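You operate a simulated robot arm through the tools that you are given. There is no shell and no other tool. Be economical: measure what you need, move in short steps, check, and stop when the job is done.

The job below is to be done with a simulated two-armed robot. You get a single attempt, and the scene is never put back.

## Task
Put the blue glove from the top of the chest on top of the flat carton. Put the cream envelopes from the folding counter on the top of the repair table. Put the lint brush from the counter under the cubby shelf on the island. Open the spares drawer. Do these in any order. Set down upright: envelopes.

The check looks at the end state, three seconds after you hand in, the way a careful person would. Anything else that was tipped, shoved, dropped, spilled or broken makes it a failure.

## Robot
Two 7-joint arms with fingered hands on one trunk, on a base that drives. Base frame: it is fixed to the floor where the robot stands at the start and does not move with it; the origin is under the middle of the robot, x ahead of it, y to its left, z up; the surface under the hand at the start is at about z = 0.8. Readings come in m, degrees, newtons and seconds.
The left shoulder is at the start at [0.087, 0.187, 1.105], the right one opposite. With the tool pointing down near the work surface each hand reaches from about 0.42 to 0.82 m from the robot's upright axis, wherever it stands, measured 20 degrees to its own side. Places, roughly: envelopes [0.25, 1.5, 1]; flat carton [0.5, -0.25, 0.75]; glove [0.5, 0.25, 0.75]; island [-2.2, 1.1, 0.8]; lint brush (12x5x4 cm) [0.6, 1.8, 0.9]; spares drawer [0.5, 0.4, 0.7]; top of the repair table [-2.7, 3.1, 0.7]. Payload 3.6 kg a hand.
The TCP of each hand is the grasp point between the finger pads, 0.026 m short of the fingertips. In the tool frame z runs along the fingers and y along their closing line. The gripper opens to 0.088 m. The gripper's body begins 0.03 m behind the TCP. The gripper is a hand of 3 fingers: y runs from the thumb to the fingers, the wrist lies at [-0.017, -0.098, -0.164] in the tool frame.
Orientation is that of the tool frame in the base frame, as a unit quaternion [w, x, y, z]. With the fingers straight down and the wrist toward the robot, the tool's x, y and z point along [0, 1, 0], [1, 0, 0] and [0, 0, -1] of the base frame.

## Interface
- The arms move only by the tool servo_tool. It takes "left_moves", "right_moves" or both (then of equal length, played together; a hand with none holds still); each is a list of rows, each a list of 6 numbers: the turn, a rotation vector about the base's x, y, z in degrees, then the shift along the base's x, y, z in m. In form: [[rx, ry, rz, tx, ty, tz], ...]. A call has 1 to 12 rows; each row shifts and turns the commanded pose from where the row before left it. A row lasts 0.2 s, in which the tool goes at most 0.05 m and 8.6 degrees; a call with a longer step from one row to the next is refused whole. A pose out of reach is approached as far as the arm can. The call stops where the force on the tool passes 40 N (or 10 N more than at its start, if that is more) or the arm is blocked; 0.2 s more then pass. In this call time passes only in rows, and 0.2 s behind the last. The reply holds the time, the measured pose of the TCP, the force on the tool along the base axes, the opening and the grip force, in the units named above and with some noise, with the torque about the TCP (base axes, N m) and any sound that the robot's microphone picked up, and new pictures: "pictures" is both (left out), scene, wrist or none (wrist: the cameras of the hands that moved).
- Cameras (640 x 400 px; columns grow to the right, rows downward): "scene" is now at [0.2285, 0.0427, 1.0187]; the picture's right is [0.54, -0.84, 0.00], its down [-0.20, -0.13, -0.97] and it looks along [0.82, 0.52, -0.23] (base axes); focal length 214 px, centre (320, 200). "left" rides on the left gripper at [-0.056, -0.08, -0.102] in its tool frame; the picture's right is [-0.73, -0.32, 0.60], its down [0.62, -0.67, 0.41] and it looks along [0.27, 0.68, 0.69] (tool axes); focal length 247 px, centre (320, 200). "right" rides on the right gripper at [0.056, -0.08, -0.102] in its tool frame; the picture's right is [-0.74, 0.32, -0.60], its down [-0.62, -0.67, 0.41] and it looks along [-0.27, 0.67, 0.69] (tool axes); focal length 247 px, centre (320, 200).
- move_column(by): slides the trunk up (or, below 0, down) by that many m; the arms and the scene camera ride with it, the base frame stays. It gives what a move gives, with no picture.
- base_move(legs): drives the robot by 1 to 6 legs, each [ahead, left, turn to the left] in m, m and degrees, along the robot's own axes; the way and the turn of a leg run together, so that a leg with both is an arc; at most 1.5 m and 180 degrees a leg. The arms and the cameras ride along, it lands a little off, and it stops where it bumps. It gives what a move gives, and a new picture of the scene camera.
- finger_targets(fingers, thumb_bend, thumb_turn, hand): sets how far each is bent, from 0 (flat) to 1 (curled in); at 0.3 the hand is open as for a grip, at 0.7 the pads meet at the TCP. One left out holds its place. A second passes; each finger stops where it meets its share of the squeeze, and holds until it gets a number again. It is the only way to open and close the hand. It gives what a move gives, with no picture; readings hold the bend of each and the force on the fingers (four entries, about 0 where the hand has none), thumb and palm. thumb_turn goes from beside the hand (0) to across from the fingers (1), as for a grip.
- head_to(pan, tilt): turns the head with the scene camera to pan (to the left, within 60 degrees either way) and tilt (down, from -29 to 69), counted from straight ahead of the robot. It gives what a move gives, and a new picture of the scene camera.
- point_at(camera, pixels): for up to 12 pixels [column, row] of the newest picture of that camera ("zoom" is the newest enlarged one), the place [x, y, z] in the base frame of the surface seen there, good to about 0.002 m, but the place of the scene camera against the robot may be out by one fixed shift of up to 0.025 m in any direction. The clock stands still meanwhile.
- close_up(camera, box): a new picture of the part [left, top, right, bottom] of that camera's present view, enlarged. The clock stands still meanwhile.
- close_job(): hands the job in; it is judged then, once.

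Keep the steps short. Do not move on a guess: measure, check each grasp and each placing, and mend mistakes. In all there are 110 turns and 260 pictures (those below and enlarged ones count). Leave the grippers open and the arms clear of the work at the hand-in unless told otherwise, and finish with a single line.

The tools are called after "Emit:" by a JSON object that holds its "fn" and its "kwargs". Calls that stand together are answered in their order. servo_tool: Moves the arms, as the interface text tells. Its arguments: {"type":"object","properties":{"left_moves":{"type":"array","items":{"type":"array","items":{"type":"number"}}},"right_moves":{"type":"array","items":{"type":"array","items":{"type":"number"}}},"pictures":{"type":"string","enum":["both","scene","wrist","none"]}},"required":[]} The other tools are called the same way: move_column (by) slides the trunk up or down; finger_targets (fingers, thumb_bend, thumb_turn, hand) moves the fingers one by one; base_move (legs) drives the base; head_to (pan, tilt) turns the head that bears the scene camera; point_at (camera, pixels) gives the place of the surface under pixels of a picture; close_up (camera, box) takes an enlarged picture of a part of a camera's view; close_job () hands the job in.

At the start:

```text
clock: 0.0
left_position: [0.3584, 0.3989, 1.1037]
left_orientation: [0.0, 0.707, 0.707, -0.001]
left_force: [0.3, 0.5, 0.2]
left_ft_torque: [-0.01, 0.01, 0.0]
left_opening: 0.0875
left_grip_force: 0.0
left_shape: jaw
left_bend: [0.3, 0.3, 0.98]
left_finger forces: [0.0, 0.1, 0.1, 0.1, 0.0, 0.0]
right_position: [0.4077, 0.0582, 1.1178]
right_orientation: [0.0, 0.707, 0.707, 0.0]
right_force: [0.2, 0.6, -0.3]
right_ft_torque: [-0.01, 0.0, -0.01]
right_opening: 0.0879
right_grip_force: 0.1
right_shape: jaw
right_bend: [0.3, 0.3, 0.98]
right_finger forces: [0.0, 0.1, 0.0, 0.0, 0.1, 0.0]
trunk travel left (down, up): [-0.25, 0.507]
robot x, y, heading: [-0.0022, 0.0019, -0.1]
head pan, tilt: [32.5, 13.5]
```

scene: 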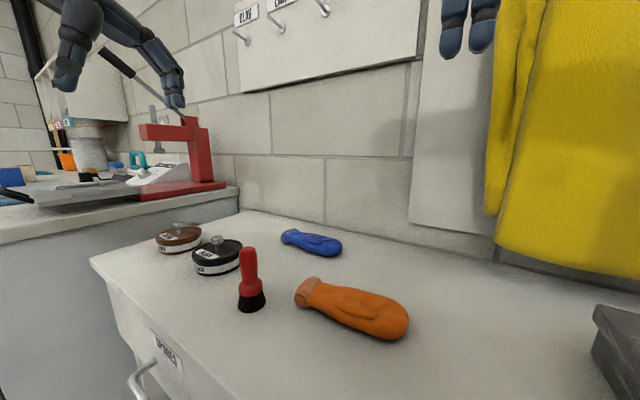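
right: 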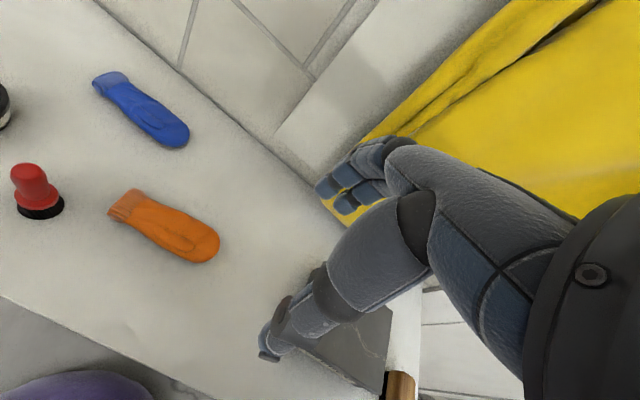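
left: 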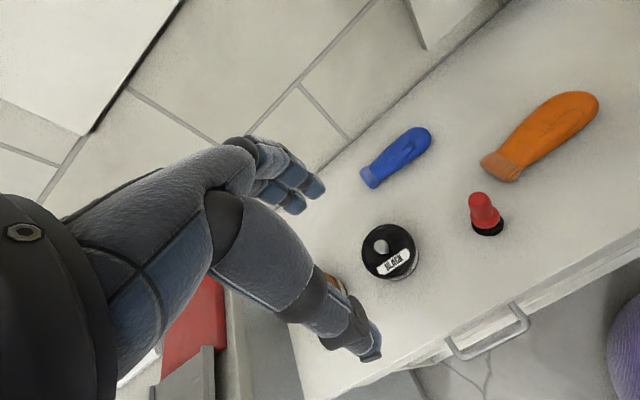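

I see the blue glove at about (312,242), an orange glove beside it, and the SPARES drawer handle at (140,380). I'll measure these first.

Emit:
{"fn": "point_at", "kwargs": {"camera": "scene", "pixels": [[290, 237], [312, 242], [335, 248], [250, 300], [305, 290], [400, 325], [145, 372], [135, 390], [165, 350], [220, 258], [95, 262], [610, 330]]}}

Emit:
{"fn": "point_at", "kwargs": {"camera": "left", "pixels": [[370, 178], [395, 158], [422, 138], [482, 206], [455, 345], [487, 343], [523, 320], [500, 165], [590, 105], [390, 250]]}}

Emit:
{"fn": "head_to", "kwargs": {"pan": -20, "tilt": 35}}

```text
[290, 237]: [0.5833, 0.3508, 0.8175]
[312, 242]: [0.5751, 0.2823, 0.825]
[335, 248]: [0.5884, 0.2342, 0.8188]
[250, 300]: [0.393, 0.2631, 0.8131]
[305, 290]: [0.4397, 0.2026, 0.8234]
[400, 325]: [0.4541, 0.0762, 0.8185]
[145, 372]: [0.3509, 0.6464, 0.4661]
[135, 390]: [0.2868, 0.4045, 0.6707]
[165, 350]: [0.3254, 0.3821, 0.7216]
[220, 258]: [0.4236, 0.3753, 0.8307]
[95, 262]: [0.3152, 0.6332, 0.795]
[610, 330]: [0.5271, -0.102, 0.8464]
```

```text
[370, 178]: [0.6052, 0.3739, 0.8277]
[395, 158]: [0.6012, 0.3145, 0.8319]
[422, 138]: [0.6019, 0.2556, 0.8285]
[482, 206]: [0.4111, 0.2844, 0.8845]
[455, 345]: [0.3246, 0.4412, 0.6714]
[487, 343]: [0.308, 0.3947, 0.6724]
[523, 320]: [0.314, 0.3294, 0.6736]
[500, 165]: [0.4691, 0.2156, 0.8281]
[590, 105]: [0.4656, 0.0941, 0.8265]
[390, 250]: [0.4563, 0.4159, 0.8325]
```

```text
clock: 1.2
left_position: [0.3592, 0.4, 1.1043]
left_orientation: [0.001, 0.707, 0.708, 0.0]
left_force: [-0.2, -0.2, -0.3]
left_ft_torque: [-0.06, 0.03, 0.04]
left_opening: 0.0875
left_grip_force: 0.0
left_shape: jaw
left_bend: [0.3, 0.3, 0.98]
left_finger forces: [0.1, 0.1, 0.1, 0.1, 0.0, 0.1]
right_position: [0.408, 0.0575, 1.119]
right_orientation: [0.0, 0.707, 0.708, 0.0]
right_force: [0.2, -0.6, -0.7]
right_ft_torque: [0.01, 0.01, -0.01]
right_opening: 0.0879
right_grip_force: 0.2
right_shape: jaw
right_bend: [0.3, 0.3, 0.98]
right_finger forces: [0.1, 0.1, 0.0, 0.0, 0.1, 0.1]
trunk travel left (down, up): [-0.25, 0.507]
robot x, y, heading: [0.0004, -0.0018, 0.1]
head pan, tilt: [-20.0, 35.0]
```

scene: 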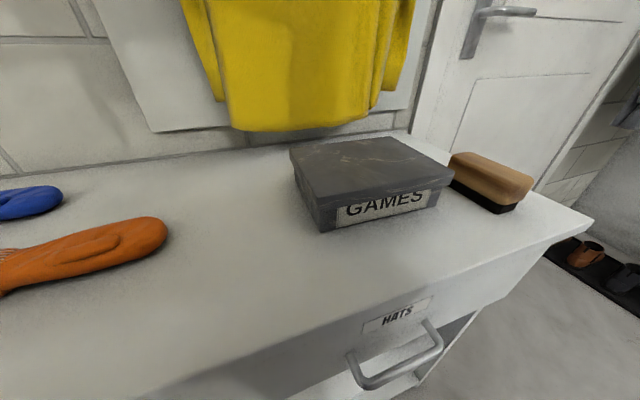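

The flat box marked GAMES lies at (370,170), where the flat carton is listed. I'll measure its top.

Emit:
{"fn": "point_at", "kwargs": {"camera": "scene", "pixels": [[295, 152], [320, 202], [450, 172], [390, 140], [370, 168], [350, 213], [480, 170], [530, 185], [400, 270]]}}

Emit:
{"fn": "close_up", "kwargs": {"camera": "left", "box": [330, 100, 490, 200]}}

Emit:
{"fn": "close_up", "kwargs": {"camera": "right", "box": [260, 260, 460, 400]}}

```text
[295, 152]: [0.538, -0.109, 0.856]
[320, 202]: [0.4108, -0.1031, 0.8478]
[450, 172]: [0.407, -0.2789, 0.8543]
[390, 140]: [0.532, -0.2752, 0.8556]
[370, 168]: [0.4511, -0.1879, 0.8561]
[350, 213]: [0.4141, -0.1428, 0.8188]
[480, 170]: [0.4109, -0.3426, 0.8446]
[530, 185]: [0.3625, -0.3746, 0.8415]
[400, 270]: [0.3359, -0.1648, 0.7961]
```

```text
4.00 times, centred on (410, 150) of left
```

zoom: 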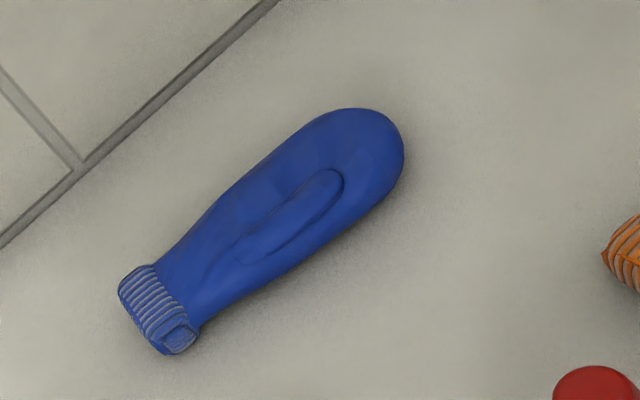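

```text
2.86 times, centred on (360, 330) of right
```

zoom: 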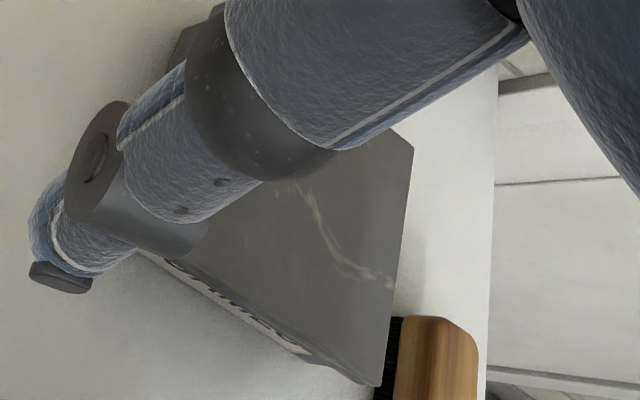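

The glove lies along y at about (0.603, 0.31), top z 0.83, as seen by the wrist camera. I'll raise the trunk so the forearm clears the upright red brush, then bring the left hand above the glove.

Emit:
{"fn": "move_column", "kwargs": {"by": 0.2}}

Emit:
{"fn": "servo_tool", "kwargs": {"left_moves": [[0, 0, 0, 0.045, -0.015, 0], [0, 0, 0, 0.05, -0.015, 0], [0, 0, 0, 0.05, -0.015, 0], [0, 0, 0, 0.05, -0.015, 0], [0, 0, 0, 0.05, -0.015, 0], [0, 0, 0, 0, -0.015, -0.045], [0, 0, 0, 0, 0, -0.05], [0, 0, 0, 0, 0, -0.05], [0, 0, 0, 0, 0, -0.05], [0, 0, 0, 0, 0, -0.05], [0, 0, 0, 0, 0, -0.05]], "pictures": "wrist"}}

Emit:
{"fn": "head_to", "kwargs": {"pan": 30, "tilt": 35}}

```text
clock: 3.4
left_position: [0.3589, 0.4007, 1.3036]
left_orientation: [-0.001, 0.707, 0.707, 0.0]
left_force: [-0.1, 0.0, 0.0]
left_ft_torque: [0.02, 0.02, -0.01]
left_opening: 0.0879
left_grip_force: 0.1
left_shape: jaw
left_bend: [0.3, 0.3, 0.98]
left_finger forces: [0.0, 0.1, 0.0, 0.0, 0.0, 0.1]
right_position: [0.4079, 0.0585, 1.3181]
right_orientation: [0.0, 0.707, 0.707, -0.001]
right_force: [0.1, -1.1, 0.3]
right_ft_torque: [0.04, -0.01, 0.01]
right_opening: 0.0879
right_grip_force: 0.0
right_shape: jaw
right_bend: [0.3, 0.3, 0.98]
right_finger forces: [0.0, 0.0, 0.0, 0.1, 0.0, 0.0]
trunk travel left (down, up): [-0.45, 0.307]
robot x, y, heading: [-0.0016, -0.0013, 0.0]
head pan, tilt: [-20.0, 35.0]
```

```text
refused: row 2 steps farther than a row can; nothing moved
```

```text
clock: 4.6
left_position: [0.3592, 0.3992, 1.3042]
left_orientation: [0.0, 0.707, 0.707, 0.0]
left_force: [-0.5, -0.9, 0.5]
left_ft_torque: [0.0, -0.02, 0.0]
left_opening: 0.0875
left_grip_force: 0.0
left_shape: jaw
left_bend: [0.3, 0.3, 0.98]
left_finger forces: [0.0, 0.0, 0.0, 0.0, 0.0, 0.1]
right_position: [0.4084, 0.0583, 1.3171]
right_orientation: [0.0, 0.707, 0.707, 0.001]
right_force: [0.4, 0.0, -0.4]
right_ft_torque: [0.01, -0.02, 0.0]
right_opening: 0.0877
right_grip_force: 0.0
right_shape: jaw
right_bend: [0.3, 0.3, 0.98]
right_finger forces: [0.1, 0.0, 0.0, 0.0, 0.1, 0.0]
trunk travel left (down, up): [-0.45, 0.307]
robot x, y, heading: [-0.0025, 0.0022, -0.0]
head pan, tilt: [30.0, 35.0]
```

scene: 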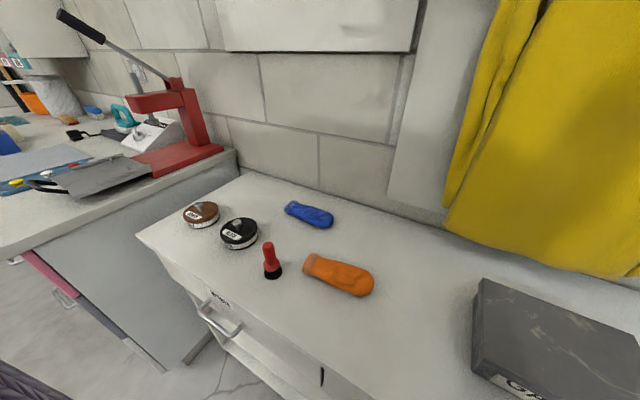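

The row length was too big. Before approaching I check the wall's x behind the glove and the hook board's height.

Emit:
{"fn": "point_at", "kwargs": {"camera": "scene", "pixels": [[330, 140], [330, 175], [340, 205], [310, 52], [310, 30], [400, 170], [310, 214], [288, 207], [330, 220]]}}

Emit:
{"fn": "servo_tool", "kwargs": {"left_moves": [[0, 0, 0, 0.045, -0.015, 0], [0, 0, 0, 0.045, -0.015, -0.01], [0, 0, 0, 0.045, -0.015, -0.01], [0, 0, 0, 0.025, -0.025, -0.03], [0, 0, 0, 0, -0.02, -0.045], [0, 0, 0, 0, 0, -0.05], [0, 0, 0, 0, 0, -0.05]], "pictures": "both"}}

```text
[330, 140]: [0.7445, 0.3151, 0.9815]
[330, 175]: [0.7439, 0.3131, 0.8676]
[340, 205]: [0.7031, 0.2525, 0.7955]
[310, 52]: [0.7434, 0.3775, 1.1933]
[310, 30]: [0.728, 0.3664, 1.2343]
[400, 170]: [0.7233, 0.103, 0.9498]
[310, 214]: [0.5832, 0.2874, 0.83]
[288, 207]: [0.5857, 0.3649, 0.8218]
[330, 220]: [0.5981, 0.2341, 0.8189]
```

```text
clock: 6.2
left_position: [0.5223, 0.3092, 1.1078]
left_orientation: [0.001, 0.707, 0.707, -0.001]
left_force: [0.7, 0.1, -0.3]
left_ft_torque: [-0.02, -0.02, 0.0]
left_opening: 0.0878
left_grip_force: 0.1
left_shape: jaw
left_bend: [0.3, 0.3, 0.98]
left_finger forces: [0.0, 0.1, 0.1, 0.1, 0.1, 0.0]
right_position: [0.4096, 0.0577, 1.3167]
right_orientation: [-0.001, 0.707, 0.708, 0.0]
right_force: [-0.9, -0.1, -0.3]
right_ft_torque: [-0.02, 0.02, 0.03]
right_opening: 0.0874
right_grip_force: 0.1
right_shape: jaw
right_bend: [0.3, 0.3, 0.98]
right_finger forces: [0.0, 0.0, 0.0, 0.0, 0.1, 0.0]
trunk travel left (down, up): [-0.45, 0.307]
robot x, y, heading: [-0.002, 0.0038, 0.0]
head pan, tilt: [30.0, 35.0]
```

scene: 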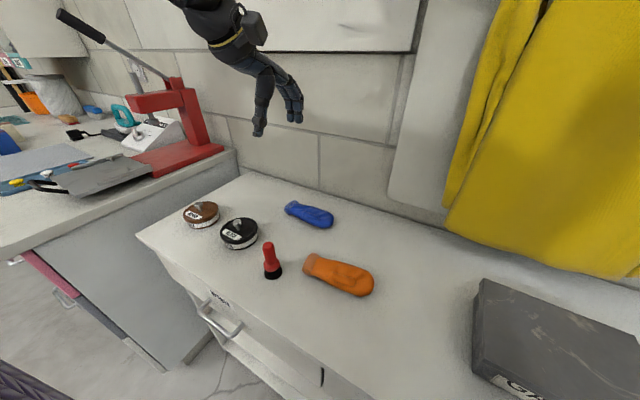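
left: 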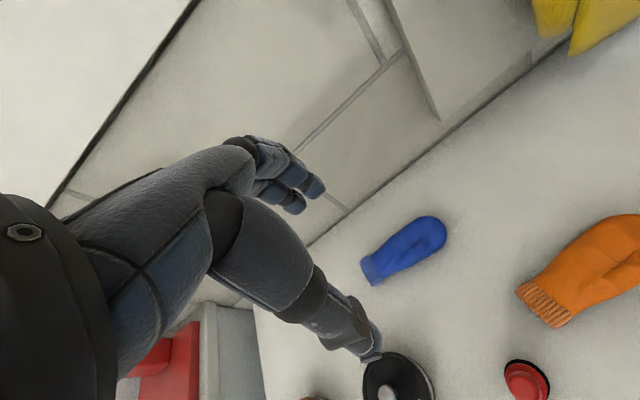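

Wall is at x≈0.75, so there is room. I go over the glove, down to z 0.92, and re-measure.

Emit:
{"fn": "servo_tool", "kwargs": {"left_moves": [[0, 0, 0, 0.04, 0, -0.02], [0, 0, 0, 0.04, 0, -0.02], [0, 0, 0, 0, 0, -0.05], [0, 0, 0, 0, 0, -0.05], [0, 0, 0, 0, 0, -0.045]], "pictures": "both"}}

```text
clock: 7.4
left_position: [0.5501, 0.3275, 0.9834]
left_orientation: [0.001, 0.708, 0.707, 0.0]
left_force: [-0.2, 0.2, 0.4]
left_ft_torque: [0.01, -0.02, 0.04]
left_opening: 0.0877
left_grip_force: 0.1
left_shape: jaw
left_bend: [0.3, 0.3, 0.98]
left_finger forces: [0.1, 0.0, 0.0, 0.1, 0.0, 0.0]
left hand out of reach, approached as far as the arm can: row 3, 4, 5
right_position: [0.4086, 0.0573, 1.3189]
right_orientation: [0.0, 0.707, 0.707, 0.0]
right_force: [-0.3, -0.1, -0.3]
right_ft_torque: [0.01, 0.0, 0.0]
right_opening: 0.0875
right_grip_force: 0.1
right_shape: jaw
right_bend: [0.3, 0.3, 0.98]
right_finger forces: [0.0, 0.0, 0.0, 0.1, 0.0, 0.0]
trunk travel left (down, up): [-0.45, 0.307]
robot x, y, heading: [-0.0043, -0.001, -0.3]
head pan, tilt: [30.0, 35.0]
```

scene: 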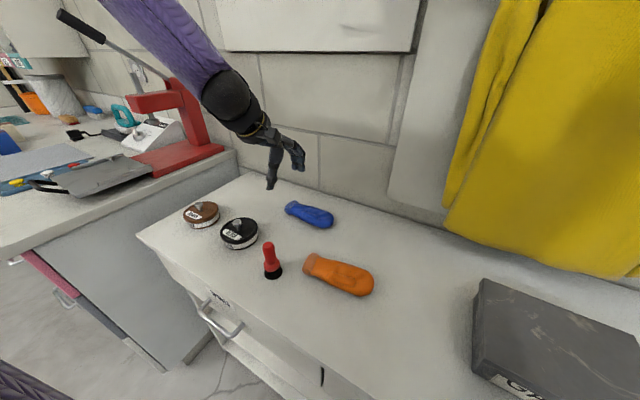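
left: 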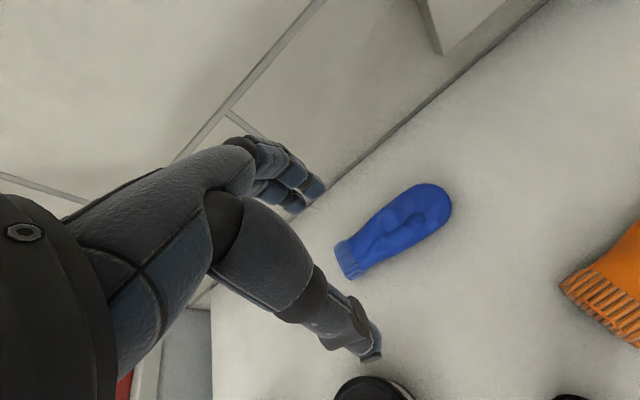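

The arm ran out of reach because the trunk is high. The arm rides well above the brush, so I raise the hand a bit and lower the trunk 0.12.

Emit:
{"fn": "servo_tool", "kwargs": {"left_moves": [[0, 0, 0, 0, 0, 0.05], [0, 0, 0, 0, 0, 0.05], [0, 0, 0, 0, 0, 0.03]], "pictures": "none"}}

Emit:
{"fn": "move_column", "kwargs": {"by": -0.12}}

Emit:
{"fn": "servo_tool", "kwargs": {"left_moves": [[0, 0, 0, 0, 0, 0.0]], "pictures": "both"}}

```text
clock: 8.2
left_position: [0.5511, 0.3299, 1.1117]
left_orientation: [0.0, 0.708, 0.707, 0.0]
left_force: [0.1, -1.1, -0.2]
left_ft_torque: [0.03, 0.03, -0.02]
left_opening: 0.0879
left_grip_force: 0.1
left_shape: jaw
left_bend: [0.3, 0.3, 0.98]
left_finger forces: [0.0, 0.0, 0.1, 0.0, 0.0, 0.0]
right_position: [0.4083, 0.0572, 1.3184]
right_orientation: [0.0, 0.707, 0.707, 0.0]
right_force: [-0.5, 0.1, -0.6]
right_ft_torque: [-0.01, -0.02, -0.01]
right_opening: 0.0877
right_grip_force: 0.0
right_shape: jaw
right_bend: [0.3, 0.3, 0.98]
right_finger forces: [0.1, 0.0, 0.0, 0.1, 0.1, 0.1]
trunk travel left (down, up): [-0.45, 0.307]
robot x, y, heading: [-0.0022, -0.0024, -0.0]
head pan, tilt: [30.0, 35.0]
```

```text
clock: 9.7
left_position: [0.5515, 0.3308, 0.9937]
left_orientation: [0.0, 0.707, 0.707, 0.0]
left_force: [0.0, 0.3, -0.3]
left_ft_torque: [0.02, 0.03, -0.01]
left_opening: 0.0878
left_grip_force: 0.0
left_shape: jaw
left_bend: [0.3, 0.3, 0.98]
left_finger forces: [0.0, 0.1, 0.0, 0.0, 0.1, 0.1]
right_position: [0.408, 0.0569, 1.1988]
right_orientation: [0.0, 0.707, 0.707, 0.0]
right_force: [-0.8, 0.3, -0.1]
right_ft_torque: [0.01, -0.01, 0.01]
right_opening: 0.0876
right_grip_force: 0.1
right_shape: jaw
right_bend: [0.3, 0.3, 0.98]
right_finger forces: [0.1, 0.0, 0.0, 0.0, 0.1, 0.0]
trunk travel left (down, up): [-0.33, 0.427]
robot x, y, heading: [-0.0006, 0.0002, 0.2]
head pan, tilt: [30.0, 35.0]
```

```text
clock: 10.1
left_position: [0.5516, 0.3296, 0.9943]
left_orientation: [0.0, 0.707, 0.707, -0.001]
left_force: [0.2, 0.2, -0.3]
left_ft_torque: [-0.01, 0.01, -0.04]
left_opening: 0.0877
left_grip_force: 0.1
left_shape: jaw
left_bend: [0.3, 0.3, 0.98]
left_finger forces: [0.0, 0.1, 0.0, 0.0, 0.0, 0.1]
right_position: [0.4086, 0.0576, 1.1997]
right_orientation: [0.0, 0.707, 0.707, 0.0]
right_force: [-0.3, 0.4, -0.2]
right_ft_torque: [-0.03, 0.01, 0.0]
right_opening: 0.0876
right_grip_force: 0.1
right_shape: jaw
right_bend: [0.3, 0.3, 0.98]
right_finger forces: [0.0, 0.0, 0.0, 0.0, 0.0, 0.0]
trunk travel left (down, up): [-0.33, 0.427]
robot x, y, heading: [-0.0001, 0.0022, 0.2]
head pan, tilt: [30.0, 35.0]
```

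scene: 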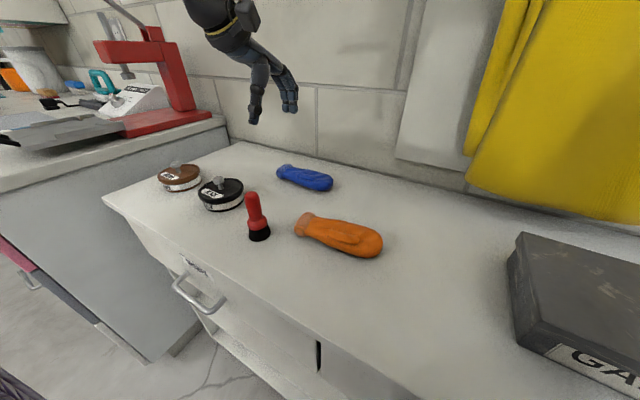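
left: 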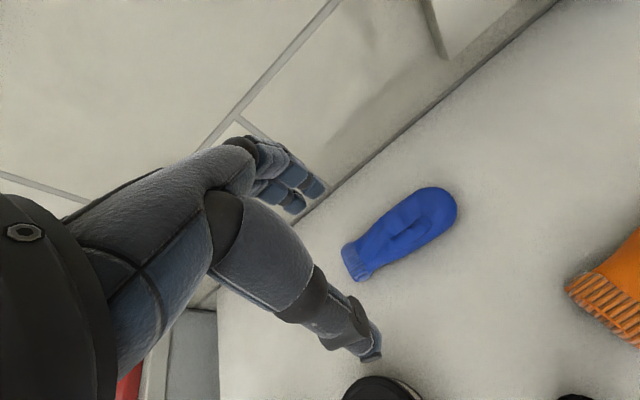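

Now the hand is at z 0.994 with reach to spare. I measure the glove again from the left camera.

Emit:
{"fn": "point_at", "kwargs": {"camera": "left", "pixels": [[357, 265], [380, 245], [400, 228], [425, 208], [450, 200], [385, 222], [410, 250], [440, 260], [380, 395]]}}

```text
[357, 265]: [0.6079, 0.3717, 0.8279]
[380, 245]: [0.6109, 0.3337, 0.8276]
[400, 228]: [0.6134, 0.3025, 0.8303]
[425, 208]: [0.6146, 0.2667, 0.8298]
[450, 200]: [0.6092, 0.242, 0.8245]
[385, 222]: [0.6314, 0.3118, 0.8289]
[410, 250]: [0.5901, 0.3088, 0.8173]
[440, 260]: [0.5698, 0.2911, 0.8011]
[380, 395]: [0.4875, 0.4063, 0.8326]
```

Glove centre is (0.611, 0.31), width about 5 cm, table 0.801. I move over it and down to z≈0.835.

Emit:
{"fn": "servo_tool", "kwargs": {"left_moves": [[0, 0, 0, 0.04, -0.01, -0.01], [0, 0, 0, 0.02, -0.005, -0.035], [0, 0, 0, 0, 0, -0.045], [0, 0, 0, 0, 0, -0.04], [0, 0, 0, 0, 0, -0.03]], "pictures": "both"}}

```text
clock: 11.3
left_position: [0.5925, 0.3225, 0.8551]
left_orientation: [0.0, 0.707, 0.707, 0.0]
left_force: [0.5, -0.6, -0.1]
left_ft_torque: [-0.05, -0.03, 0.0]
left_opening: 0.0878
left_grip_force: 0.0
left_shape: jaw
left_bend: [0.3, 0.3, 0.98]
left_finger forces: [0.0, 0.0, 0.0, 0.0, 0.0, 0.0]
left hand out of reach, approached as far as the arm can: row 4, 5
right_position: [0.4083, 0.0575, 1.1977]
right_orientation: [0.0, 0.707, 0.708, 0.001]
right_force: [0.4, 0.6, -1.2]
right_ft_torque: [0.0, 0.02, 0.01]
right_opening: 0.0876
right_grip_force: 0.2
right_shape: jaw
right_bend: [0.3, 0.3, 0.98]
right_finger forces: [0.0, 0.1, 0.0, 0.0, 0.0, 0.1]
trunk travel left (down, up): [-0.33, 0.427]
robot x, y, heading: [-0.0001, 0.0011, -0.1]
head pan, tilt: [30.0, 35.0]
```

scene: 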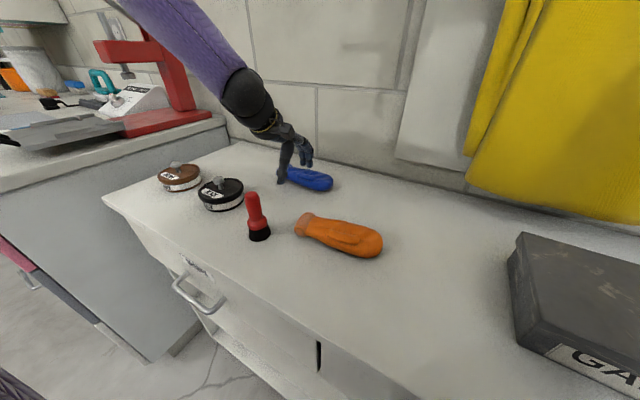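
left: 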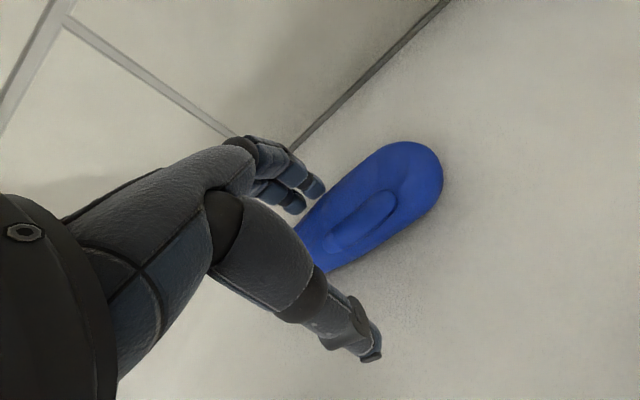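

Still slightly short of reach. Raise the hand 0.05, lower the trunk 0.08, then descend with a small forward shift.

Emit:
{"fn": "servo_tool", "kwargs": {"left_moves": [[0, 0, 0, 0, 0, 0.05], [0, 0, 0, 0, 0, 0.03]], "pictures": "none"}}

Emit:
{"fn": "move_column", "kwargs": {"by": -0.08}}

Emit:
{"fn": "servo_tool", "kwargs": {"left_moves": [[0, 0, 0, 0.018, -0.01, 0.0], [0, 0, 0, 0, 0, -0.015]], "pictures": "both"}}

```text
clock: 11.9
left_position: [0.5931, 0.3223, 0.9362]
left_orientation: [-0.001, 0.708, 0.707, 0.0]
left_force: [1.3, -0.4, 0.1]
left_ft_torque: [0.0, -0.01, -0.01]
left_opening: 0.0878
left_grip_force: 0.0
left_shape: jaw
left_bend: [0.3, 0.3, 0.98]
left_finger forces: [0.0, 0.0, 0.0, 0.0, 0.0, 0.0]
right_position: [0.4084, 0.0574, 1.1992]
right_orientation: [0.0, 0.708, 0.707, 0.0]
right_force: [0.1, 0.5, 0.0]
right_ft_torque: [0.03, 0.0, -0.06]
right_opening: 0.0879
right_grip_force: 0.1
right_shape: jaw
right_bend: [0.3, 0.3, 0.98]
right_finger forces: [0.0, 0.0, 0.0, 0.0, 0.0, 0.0]
trunk travel left (down, up): [-0.33, 0.427]
robot x, y, heading: [0.0034, 0.0016, 0.1]
head pan, tilt: [30.0, 35.0]
```

```text
clock: 13.0
left_position: [0.5932, 0.3237, 0.8571]
left_orientation: [0.0, 0.707, 0.707, 0.0]
left_force: [-0.5, -0.3, 1.0]
left_ft_torque: [0.04, 0.02, 0.01]
left_opening: 0.0879
left_grip_force: 0.0
left_shape: jaw
left_bend: [0.3, 0.3, 0.98]
left_finger forces: [0.0, 0.0, 0.0, 0.0, 0.0, 0.0]
right_position: [0.4076, 0.0572, 1.1186]
right_orientation: [0.0, 0.707, 0.707, 0.0]
right_force: [-0.2, 1.7, 0.7]
right_ft_torque: [0.0, -0.03, -0.01]
right_opening: 0.0878
right_grip_force: 0.0
right_shape: jaw
right_bend: [0.3, 0.3, 0.98]
right_finger forces: [0.0, 0.0, 0.1, 0.1, 0.0, 0.1]
trunk travel left (down, up): [-0.25, 0.507]
robot x, y, heading: [-0.0043, -0.0017, 0.1]
head pan, tilt: [30.0, 35.0]
```

```text
clock: 13.6
left_position: [0.6129, 0.3137, 0.8428]
left_orientation: [0.0, 0.707, 0.707, 0.0]
left_force: [0.5, 0.4, 0.4]
left_ft_torque: [0.0, 0.01, 0.02]
left_opening: 0.0877
left_grip_force: 0.0
left_shape: jaw
left_bend: [0.3, 0.3, 0.98]
left_finger forces: [0.0, 0.1, 0.0, 0.0, 0.1, 0.1]
right_position: [0.4079, 0.0577, 1.1185]
right_orientation: [0.0, 0.707, 0.707, 0.0]
right_force: [0.4, 0.2, 0.0]
right_ft_torque: [-0.02, 0.05, 0.01]
right_opening: 0.0874
right_grip_force: 0.2
right_shape: jaw
right_bend: [0.3, 0.3, 0.98]
right_finger forces: [0.0, 0.0, 0.0, 0.0, 0.0, 0.0]
trunk travel left (down, up): [-0.25, 0.507]
robot x, y, heading: [0.004, -0.0006, 0.1]
head pan, tilt: [30.0, 35.0]
```

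scene: 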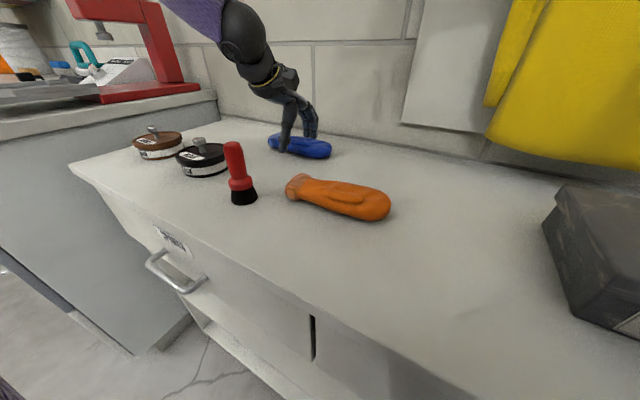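
left: 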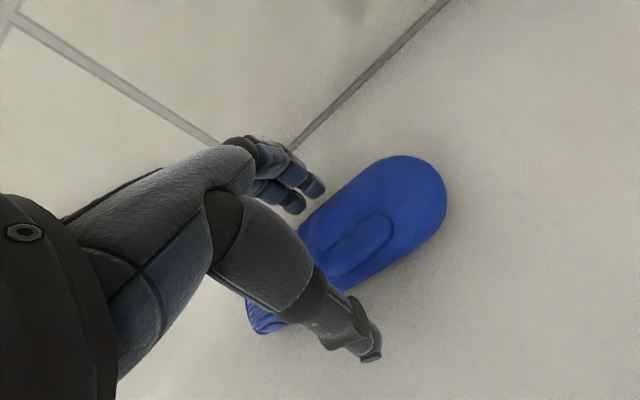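

The glove is between thumb and fingers. I go down 13 mm and close.

Emit:
{"fn": "servo_tool", "kwargs": {"left_moves": [[0, 0, 0, 0, 0, -0.008], [0, 0, 0, 0, 0, -0.006]], "pictures": "none"}}

Emit:
{"fn": "finger_targets", "kwargs": {"hand": "left", "fingers": 0.62, "thumb_bend": 0.62, "thumb_turn": 1}}

Emit:
{"fn": "servo_tool", "kwargs": {"left_moves": [[0, 0, 0, 0, 0, 0.02], [0, 0, 0, 0, 0, 0.03]], "pictures": "both"}}

```text
clock: 14.2
left_position: [0.6123, 0.3126, 0.8278]
left_orientation: [0.0, 0.707, 0.707, 0.0]
left_force: [0.2, 0.2, -0.5]
left_ft_torque: [0.02, 0.01, -0.02]
left_opening: 0.0877
left_grip_force: 0.0
left_shape: jaw
left_bend: [0.3, 0.3, 0.98]
left_finger forces: [0.0, 0.1, 0.0, 0.1, 0.0, 0.0]
right_position: [0.4089, 0.0582, 1.1181]
right_orientation: [0.0, 0.707, 0.707, -0.001]
right_force: [0.6, 0.4, -0.1]
right_ft_torque: [0.0, -0.01, 0.0]
right_opening: 0.0879
right_grip_force: 0.1
right_shape: jaw
right_bend: [0.3, 0.3, 0.98]
right_finger forces: [0.0, 0.0, 0.1, 0.0, 0.0, 0.0]
trunk travel left (down, up): [-0.25, 0.507]
robot x, y, heading: [0.0041, 0.0008, -0.3]
head pan, tilt: [30.0, 35.0]
```

```text
clock: 15.2
left_position: [0.6119, 0.312, 0.829]
left_orientation: [0.002, 0.707, 0.707, 0.002]
left_force: [7.0, 0.6, 15.0]
left_ft_torque: [-0.02, -0.72, 0.03]
left_opening: 0.0519
left_grip_force: 21.5
left_shape: fingers
left_bend: [0.49, 0.5, 1.0]
left_finger forces: [14.7, 14.2, 0.0, 0.0, 13.9, 0.0]
right_position: [0.4072, 0.058, 1.1199]
right_orientation: [-0.001, 0.707, 0.707, 0.0]
right_force: [-0.5, 0.9, 0.2]
right_ft_torque: [0.0, -0.03, -0.01]
right_opening: 0.0878
right_grip_force: 0.0
right_shape: jaw
right_bend: [0.3, 0.3, 0.98]
right_finger forces: [0.0, 0.1, 0.0, 0.0, 0.1, 0.0]
trunk travel left (down, up): [-0.25, 0.507]
robot x, y, heading: [0.0008, -0.0019, 0.1]
head pan, tilt: [30.0, 35.0]
```

```text
clock: 15.8
left_position: [0.6111, 0.3144, 0.8752]
left_orientation: [-0.001, 0.707, 0.707, -0.002]
left_force: [0.0, 0.4, -1.2]
left_ft_torque: [0.0, 0.01, 0.01]
left_opening: 0.0519
left_grip_force: 16.6
left_shape: fingers
left_bend: [0.51, 0.5, 1.0]
left_finger forces: [8.5, 8.1, 0.0, 0.0, 16.8, 0.0]
right_position: [0.4082, 0.0581, 1.119]
right_orientation: [0.0, 0.707, 0.707, 0.001]
right_force: [0.5, -0.1, -0.2]
right_ft_torque: [0.03, -0.02, 0.02]
right_opening: 0.088
right_grip_force: 0.1
right_shape: jaw
right_bend: [0.3, 0.3, 0.98]
right_finger forces: [0.0, 0.0, 0.0, 0.0, 0.0, 0.1]
trunk travel left (down, up): [-0.25, 0.507]
robot x, y, heading: [-0.0023, 0.0024, 0.0]
head pan, tilt: [30.0, 35.0]
```

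scene: 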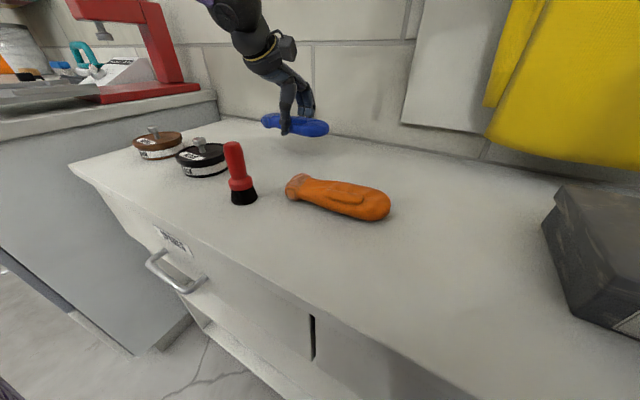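
left: 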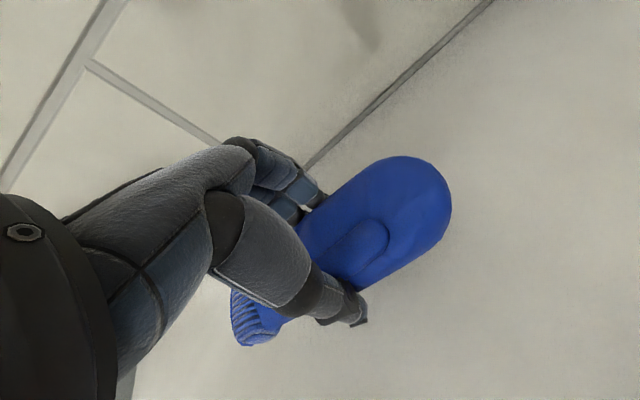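

The glove is held. I lift and draw it back, then sidestep right so the left hand can reach the carton.

Emit:
{"fn": "servo_tool", "kwargs": {"left_moves": [[0, 0, 0, 0, 0, 0.05], [0, 0, 0, 0, 0, 0.05], [0, 0, 0, -0.04, 0, 0.03], [0, 0, 0, -0.04, 0, 0.01], [0, 0, 0, -0.04, 0, 0]], "pictures": "none"}}

Emit:
{"fn": "base_move", "kwargs": {"legs": [[0, -0.48, 0]]}}

Emit:
{"fn": "servo_tool", "kwargs": {"left_moves": [[0, 0, 0, 0, 0, 0]], "pictures": "wrist"}}

```text
clock: 17.0
left_position: [0.4916, 0.3146, 1.0176]
left_orientation: [0.0, 0.707, 0.707, 0.0]
left_force: [-0.5, 0.1, -0.8]
left_ft_torque: [0.0, -0.02, 0.0]
left_opening: 0.0518
left_grip_force: 16.6
left_shape: fingers
left_bend: [0.51, 0.5, 1.0]
left_finger forces: [8.5, 8.0, 0.0, 0.0, 16.7, 0.1]
right_position: [0.4068, 0.0577, 1.117]
right_orientation: [0.0, 0.707, 0.707, 0.0]
right_force: [0.4, 0.4, 0.7]
right_ft_torque: [-0.02, 0.01, 0.02]
right_opening: 0.0874
right_grip_force: 0.2
right_shape: jaw
right_bend: [0.3, 0.3, 0.98]
right_finger forces: [0.1, 0.1, 0.0, 0.0, 0.0, 0.1]
trunk travel left (down, up): [-0.25, 0.507]
robot x, y, heading: [0.0014, -0.0005, 0.3]
head pan, tilt: [30.0, 35.0]
```

```text
clock: 19.9
left_position: [0.4913, -0.1687, 1.0177]
left_orientation: [0.0, 0.71, 0.705, 0.001]
left_force: [0.6, 0.3, -0.5]
left_ft_torque: [-0.01, 0.01, 0.01]
left_opening: 0.052
left_grip_force: 16.8
left_shape: fingers
left_bend: [0.51, 0.5, 1.0]
left_finger forces: [8.5, 8.0, 0.0, 0.0, 16.7, 0.1]
right_position: [0.4079, -0.4234, 1.1173]
right_orientation: [0.0, 0.71, 0.704, -0.001]
right_force: [-0.4, 0.0, -0.6]
right_ft_torque: [-0.01, 0.01, 0.01]
right_opening: 0.0878
right_grip_force: 0.0
right_shape: jaw
right_bend: [0.3, 0.3, 0.98]
right_finger forces: [0.0, 0.0, 0.1, 0.1, 0.0, 0.1]
trunk travel left (down, up): [-0.25, 0.507]
robot x, y, heading: [-0.0012, -0.4779, -0.2]
head pan, tilt: [30.0, 35.0]
```

scene: 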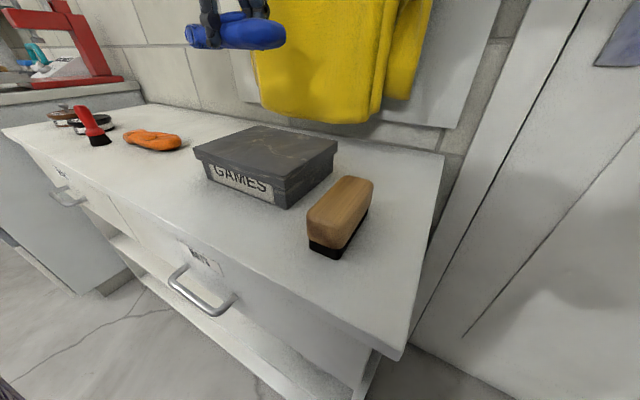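

```text
clock: 20.3
left_position: [0.4931, -0.169, 1.0175]
left_orientation: [0.0, 0.71, 0.705, 0.0]
left_force: [-0.6, -0.3, -0.1]
left_ft_torque: [-0.02, 0.0, 0.01]
left_opening: 0.0517
left_grip_force: 16.5
left_shape: fingers
left_bend: [0.51, 0.5, 1.0]
left_finger forces: [8.5, 8.0, 0.0, 0.0, 16.7, 0.1]
right_position: [0.4066, -0.4229, 1.1173]
right_orientation: [0.0, 0.71, 0.704, 0.001]
right_force: [0.1, -0.1, 0.9]
right_ft_torque: [0.0, -0.02, 0.01]
right_opening: 0.0878
right_grip_force: 0.0
right_shape: jaw
right_bend: [0.3, 0.3, 0.98]
right_finger forces: [0.0, 0.1, 0.1, 0.0, 0.0, 0.0]
trunk travel left (down, up): [-0.25, 0.507]
robot x, y, heading: [-0.0013, -0.474, -0.4]
head pan, tilt: [30.0, 35.0]
```

left: 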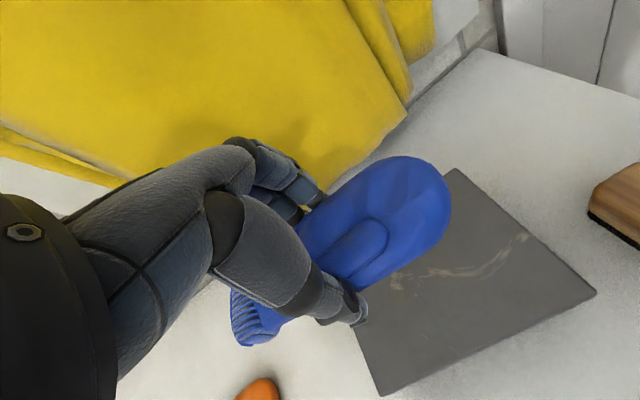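

Measuring the carton's corners by the left camera, plus the coat.

Emit:
{"fn": "point_at", "kwargs": {"camera": "left", "pixels": [[455, 172], [592, 293], [383, 392], [480, 290], [400, 108], [340, 150], [250, 335], [445, 190]]}}

```text
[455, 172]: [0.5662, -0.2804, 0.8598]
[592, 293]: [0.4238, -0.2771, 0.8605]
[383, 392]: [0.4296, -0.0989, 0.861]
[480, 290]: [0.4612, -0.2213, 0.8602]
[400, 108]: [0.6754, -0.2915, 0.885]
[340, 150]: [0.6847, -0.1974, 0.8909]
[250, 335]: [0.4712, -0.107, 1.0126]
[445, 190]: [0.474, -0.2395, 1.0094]
```

Carton top is at z 0.860, centre (0.496, −0.19). I lower to about TCP z 0.892 over that centre.

Emit:
{"fn": "servo_tool", "kwargs": {"left_moves": [[0, 0, 0, 0.008, -0.018, -0.04], [0, 0, 0, 0, 0, -0.045], [0, 0, 0, 0, 0, -0.03], [0, 0, 0, 0, 0, -0.012]], "pictures": "both"}}

```text
clock: 21.3
left_position: [0.5007, -0.1873, 0.8911]
left_orientation: [0.001, 0.709, 0.705, 0.0]
left_force: [-0.1, 0.8, 0.8]
left_ft_torque: [0.02, -0.01, 0.0]
left_opening: 0.0515
left_grip_force: 17.5
left_shape: fingers
left_bend: [0.51, 0.5, 1.0]
left_finger forces: [8.7, 8.5, 0.1, 0.0, 17.0, 0.0]
right_position: [0.4057, -0.4212, 1.1178]
right_orientation: [-0.001, 0.71, 0.705, 0.0]
right_force: [0.5, -0.6, -0.3]
right_ft_torque: [0.01, 0.02, -0.01]
right_opening: 0.0877
right_grip_force: 0.0
right_shape: jaw
right_bend: [0.3, 0.3, 0.98]
right_finger forces: [0.0, 0.0, 0.0, 0.0, 0.0, 0.0]
trunk travel left (down, up): [-0.25, 0.507]
robot x, y, heading: [-0.0029, -0.4779, -0.4]
head pan, tilt: [30.0, 35.0]
```

scene: 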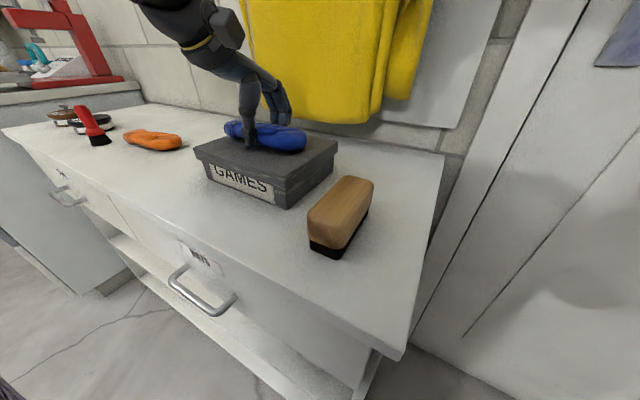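
left: 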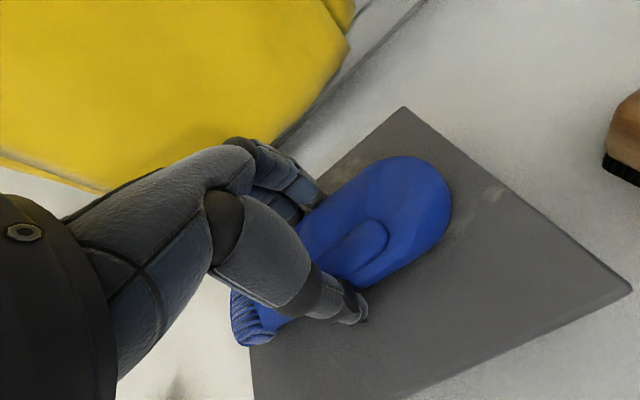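

Just touching. I open and lift straight up.

Emit:
{"fn": "finger_targets", "kwargs": {"hand": "left", "fingers": 0.3, "thumb_bend": 0.3}}

Emit:
{"fn": "servo_tool", "kwargs": {"left_moves": [[0, 0, 0, 0, 0, 0.03], [0, 0, 0, 0, 0, 0.05], [0, 0, 0, 0, 0, 0.05], [0, 0, 0, -0.03, 0, 0.04], [0, 0, 0, -0.05, 0, 0]], "pictures": "both"}}

```text
clock: 22.3
left_position: [0.5007, -0.1866, 0.8904]
left_orientation: [0.0, 0.709, 0.705, 0.0]
left_force: [-0.1, -0.3, -0.5]
left_ft_torque: [-0.01, 0.04, -0.02]
left_opening: 0.0883
left_grip_force: 0.0
left_shape: fingers
left_bend: [0.3, 0.3, 0.98]
left_finger forces: [0.0, 0.0, 0.0, 0.1, 0.1, 0.0]
right_position: [0.4074, -0.423, 1.1187]
right_orientation: [0.0, 0.709, 0.705, 0.0]
right_force: [-0.1, -0.4, 0.4]
right_ft_torque: [-0.05, 0.02, 0.0]
right_opening: 0.0877
right_grip_force: 0.1
right_shape: jaw
right_bend: [0.3, 0.3, 0.98]
right_finger forces: [0.0, 0.0, 0.0, 0.1, 0.1, 0.0]
trunk travel left (down, up): [-0.25, 0.507]
robot x, y, heading: [-0.001, -0.4769, -0.6]
head pan, tilt: [30.0, 35.0]
```

```text
clock: 23.5
left_position: [0.4172, -0.1877, 1.062]
left_orientation: [0.001, 0.71, 0.704, -0.001]
left_force: [-0.6, 0.0, -0.4]
left_ft_torque: [0.01, 0.0, 0.0]
left_opening: 0.0881
left_grip_force: 0.0
left_shape: fingers
left_bend: [0.3, 0.3, 0.98]
left_finger forces: [0.1, 0.0, 0.1, 0.0, 0.0, 0.0]
right_position: [0.4062, -0.4215, 1.1175]
right_orientation: [0.0, 0.71, 0.704, 0.0]
right_force: [-0.1, 0.6, 1.4]
right_ft_torque: [-0.01, 0.04, 0.0]
right_opening: 0.0877
right_grip_force: 0.1
right_shape: jaw
right_bend: [0.3, 0.3, 0.98]
right_finger forces: [0.0, 0.1, 0.0, 0.0, 0.0, 0.0]
trunk travel left (down, up): [-0.25, 0.507]
robot x, y, heading: [-0.0025, -0.4764, -0.5]
head pan, tilt: [30.0, 35.0]
```

scene: 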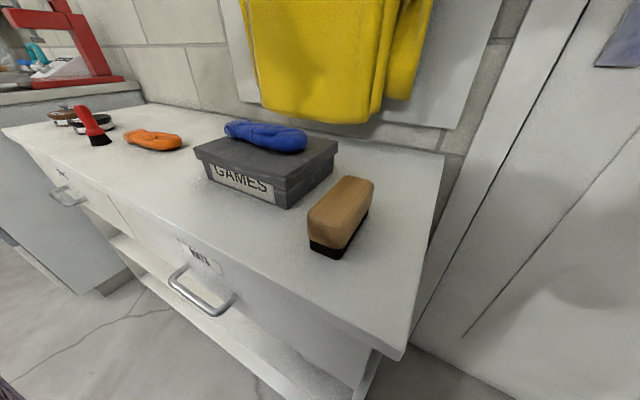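
left: 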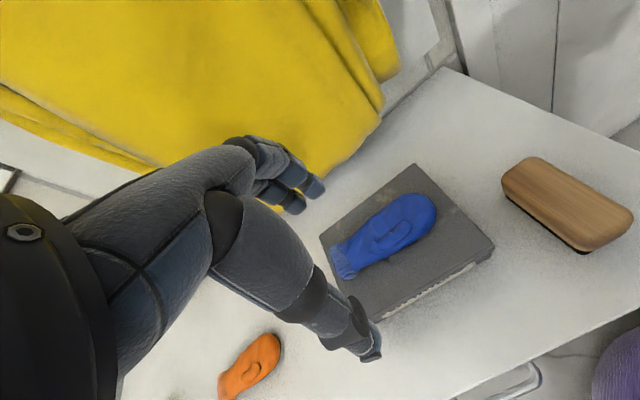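

The glove rests flat on the carton. Now the drawer: I back off 0.3 m and sidestep left to stand before the SPARES handle, then look.

Emit:
{"fn": "base_move", "kwargs": {"legs": [[-0.3, 0, 0], [0, 0.66, 0]]}}

Emit:
{"fn": "head_to", "kwargs": {"pan": 10, "tilt": 25}}

```text
clock: 28.8
left_position: [0.1151, 0.4705, 1.0623]
left_orientation: [0.0, 0.709, 0.706, 0.0]
left_force: [-0.5, 0.3, 0.5]
left_ft_torque: [-0.01, 0.0, -0.01]
left_opening: 0.0884
left_grip_force: 0.1
left_shape: fingers
left_bend: [0.3, 0.3, 0.98]
left_finger forces: [0.1, 0.0, 0.0, 0.1, 0.0, 0.1]
right_position: [0.1042, 0.2336, 1.1175]
right_orientation: [-0.001, 0.708, 0.706, 0.001]
right_force: [-0.7, -0.3, 0.5]
right_ft_torque: [0.02, -0.01, 0.0]
right_opening: 0.0877
right_grip_force: 0.0
right_shape: jaw
right_bend: [0.3, 0.3, 0.98]
right_finger forces: [0.0, 0.0, 0.0, 0.1, 0.0, 0.0]
trunk travel left (down, up): [-0.25, 0.507]
robot x, y, heading: [-0.3046, 0.1783, -0.1]
head pan, tilt: [30.0, 35.0]
```

scene: 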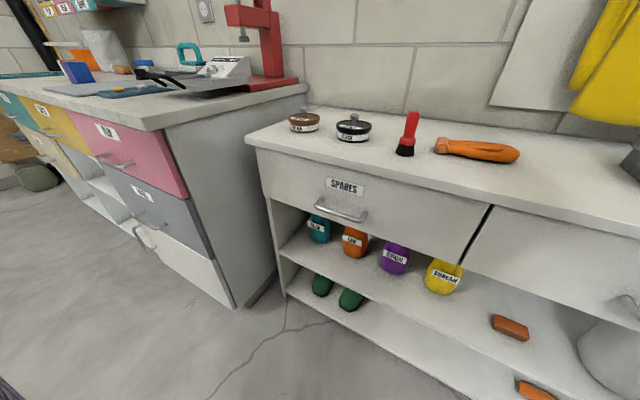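

```text
clock: 29.6
left_position: [0.1139, 0.4688, 1.0615]
left_orientation: [0.001, 0.708, 0.706, 0.0]
left_force: [0.3, 0.0, -0.2]
left_ft_torque: [-0.02, 0.0, 0.03]
left_opening: 0.0881
left_grip_force: 0.1
left_shape: fingers
left_bend: [0.3, 0.3, 0.98]
left_finger forces: [0.1, 0.0, 0.0, 0.0, 0.0, 0.1]
right_position: [0.1044, 0.2342, 1.1187]
right_orientation: [0.0, 0.708, 0.706, 0.001]
right_force: [-0.4, 0.3, 0.2]
right_ft_torque: [-0.01, -0.01, -0.02]
right_opening: 0.0878
right_grip_force: 0.0
right_shape: jaw
right_bend: [0.3, 0.3, 0.98]
right_finger forces: [0.0, 0.0, 0.1, 0.1, 0.1, 0.0]
trunk travel left (down, up): [-0.25, 0.507]
robot x, y, heading: [-0.3047, 0.181, 0.0]
head pan, tilt: [10.0, 25.0]
```

scene: 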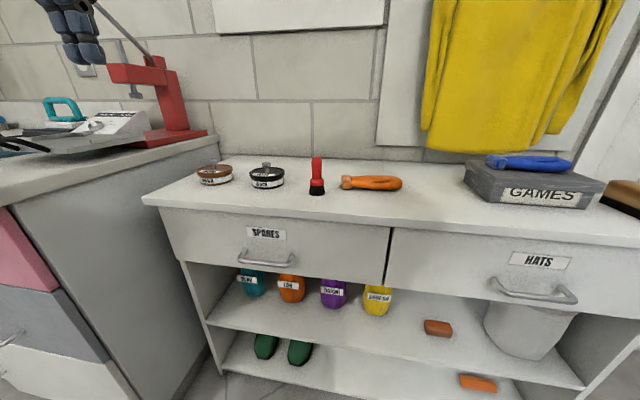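

I measure the handle bar, posts and drawer face.

Emit:
{"fn": "close_up", "kwargs": {"camera": "scene", "box": [200, 210, 360, 310]}}

Emit:
{"fn": "point_at", "kwargs": {"camera": "scene", "pixels": [[266, 266], [250, 264], [284, 265], [240, 253], [266, 250], [310, 260], [200, 240], [266, 275], [265, 290], [230, 215], [385, 240]]}}

```text
4.00 times, centred on (280, 260) of scene
```

zoom: 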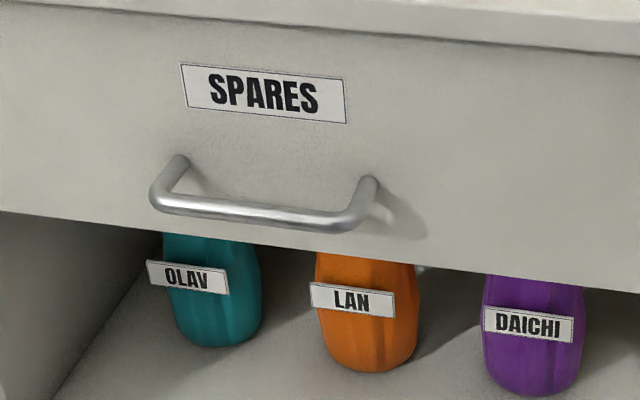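

```text
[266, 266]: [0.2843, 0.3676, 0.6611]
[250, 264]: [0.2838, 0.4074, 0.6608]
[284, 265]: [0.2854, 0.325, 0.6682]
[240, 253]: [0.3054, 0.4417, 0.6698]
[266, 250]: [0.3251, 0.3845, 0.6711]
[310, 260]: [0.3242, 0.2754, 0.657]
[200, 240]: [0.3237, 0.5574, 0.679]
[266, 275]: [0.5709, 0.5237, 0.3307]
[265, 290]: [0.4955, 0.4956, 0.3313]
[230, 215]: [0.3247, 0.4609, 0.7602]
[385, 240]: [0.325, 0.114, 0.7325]
```

Bar centre (corrected) is about (0.309, 0.377, 0.667), face at x 0.344. I turn the left hand to point forward (fingers above, thumb below) in front of the bar.

Emit:
{"fn": "servo_tool", "kwargs": {"left_moves": [[0, -7.5, 0, 0.008, -0.008, -0.033], [0, -7.5, 0, 0.008, -0.008, -0.033], [0, -7.5, 0, 0.008, -0.008, -0.033], [0, -7.5, 0, 0.008, -0.008, -0.033], [0, -7.5, 0, 0.008, -0.008, -0.033], [0, -7.5, 0, 0.008, -0.008, -0.033], [0, -7.5, 0, 0.008, -0.008, -0.033], [0, -7.5, 0, 0.008, -0.008, -0.033], [0, -7.5, 0, 0.008, -0.008, -0.033], [0, -7.5, 0, 0.008, -0.008, -0.033], [0, -7.5, 0, 0.008, -0.007, -0.033], [0, -7.5, 0, 0.008, -0.007, -0.033]], "pictures": "both"}}

```text
clock: 32.2
left_position: [0.2638, 0.4985, 0.9701]
left_orientation: [0.498, 0.502, 0.5, 0.501]
left_force: [-0.5, -0.4, 0.2]
left_ft_torque: [-0.02, -0.01, -0.02]
left_opening: 0.0883
left_grip_force: 0.2
left_shape: fingers
left_bend: [0.3, 0.3, 0.98]
left_finger forces: [0.0, 0.0, 0.1, 0.1, 0.1, 0.0]
left hand out of reach, approached as far as the arm can: row 1, 2, 3, 7, 8, 9, 10, 11, 12
right_position: [0.1046, 0.2329, 1.1183]
right_orientation: [0.0, 0.708, 0.706, 0.0]
right_force: [0.0, -0.8, -1.1]
right_ft_torque: [-0.01, 0.01, -0.01]
right_opening: 0.0878
right_grip_force: 0.1
right_shape: jaw
right_bend: [0.3, 0.3, 0.98]
right_finger forces: [0.0, 0.1, 0.0, 0.0, 0.0, 0.0]
trunk travel left (down, up): [-0.25, 0.507]
robot x, y, heading: [-0.3045, 0.1766, -0.0]
head pan, tilt: [10.0, 25.0]
```

scene: 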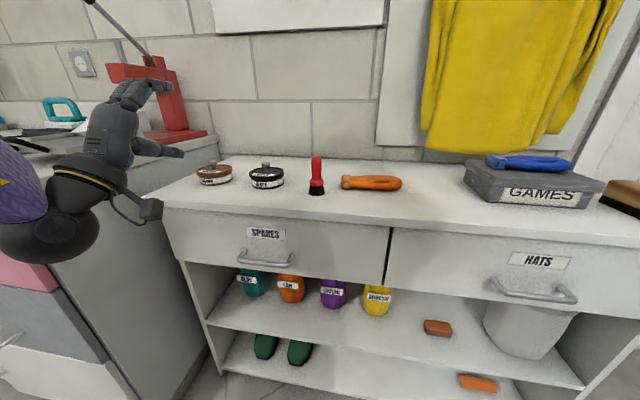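
left: 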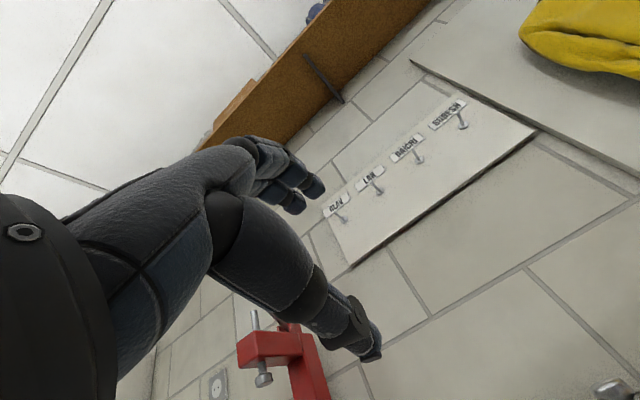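

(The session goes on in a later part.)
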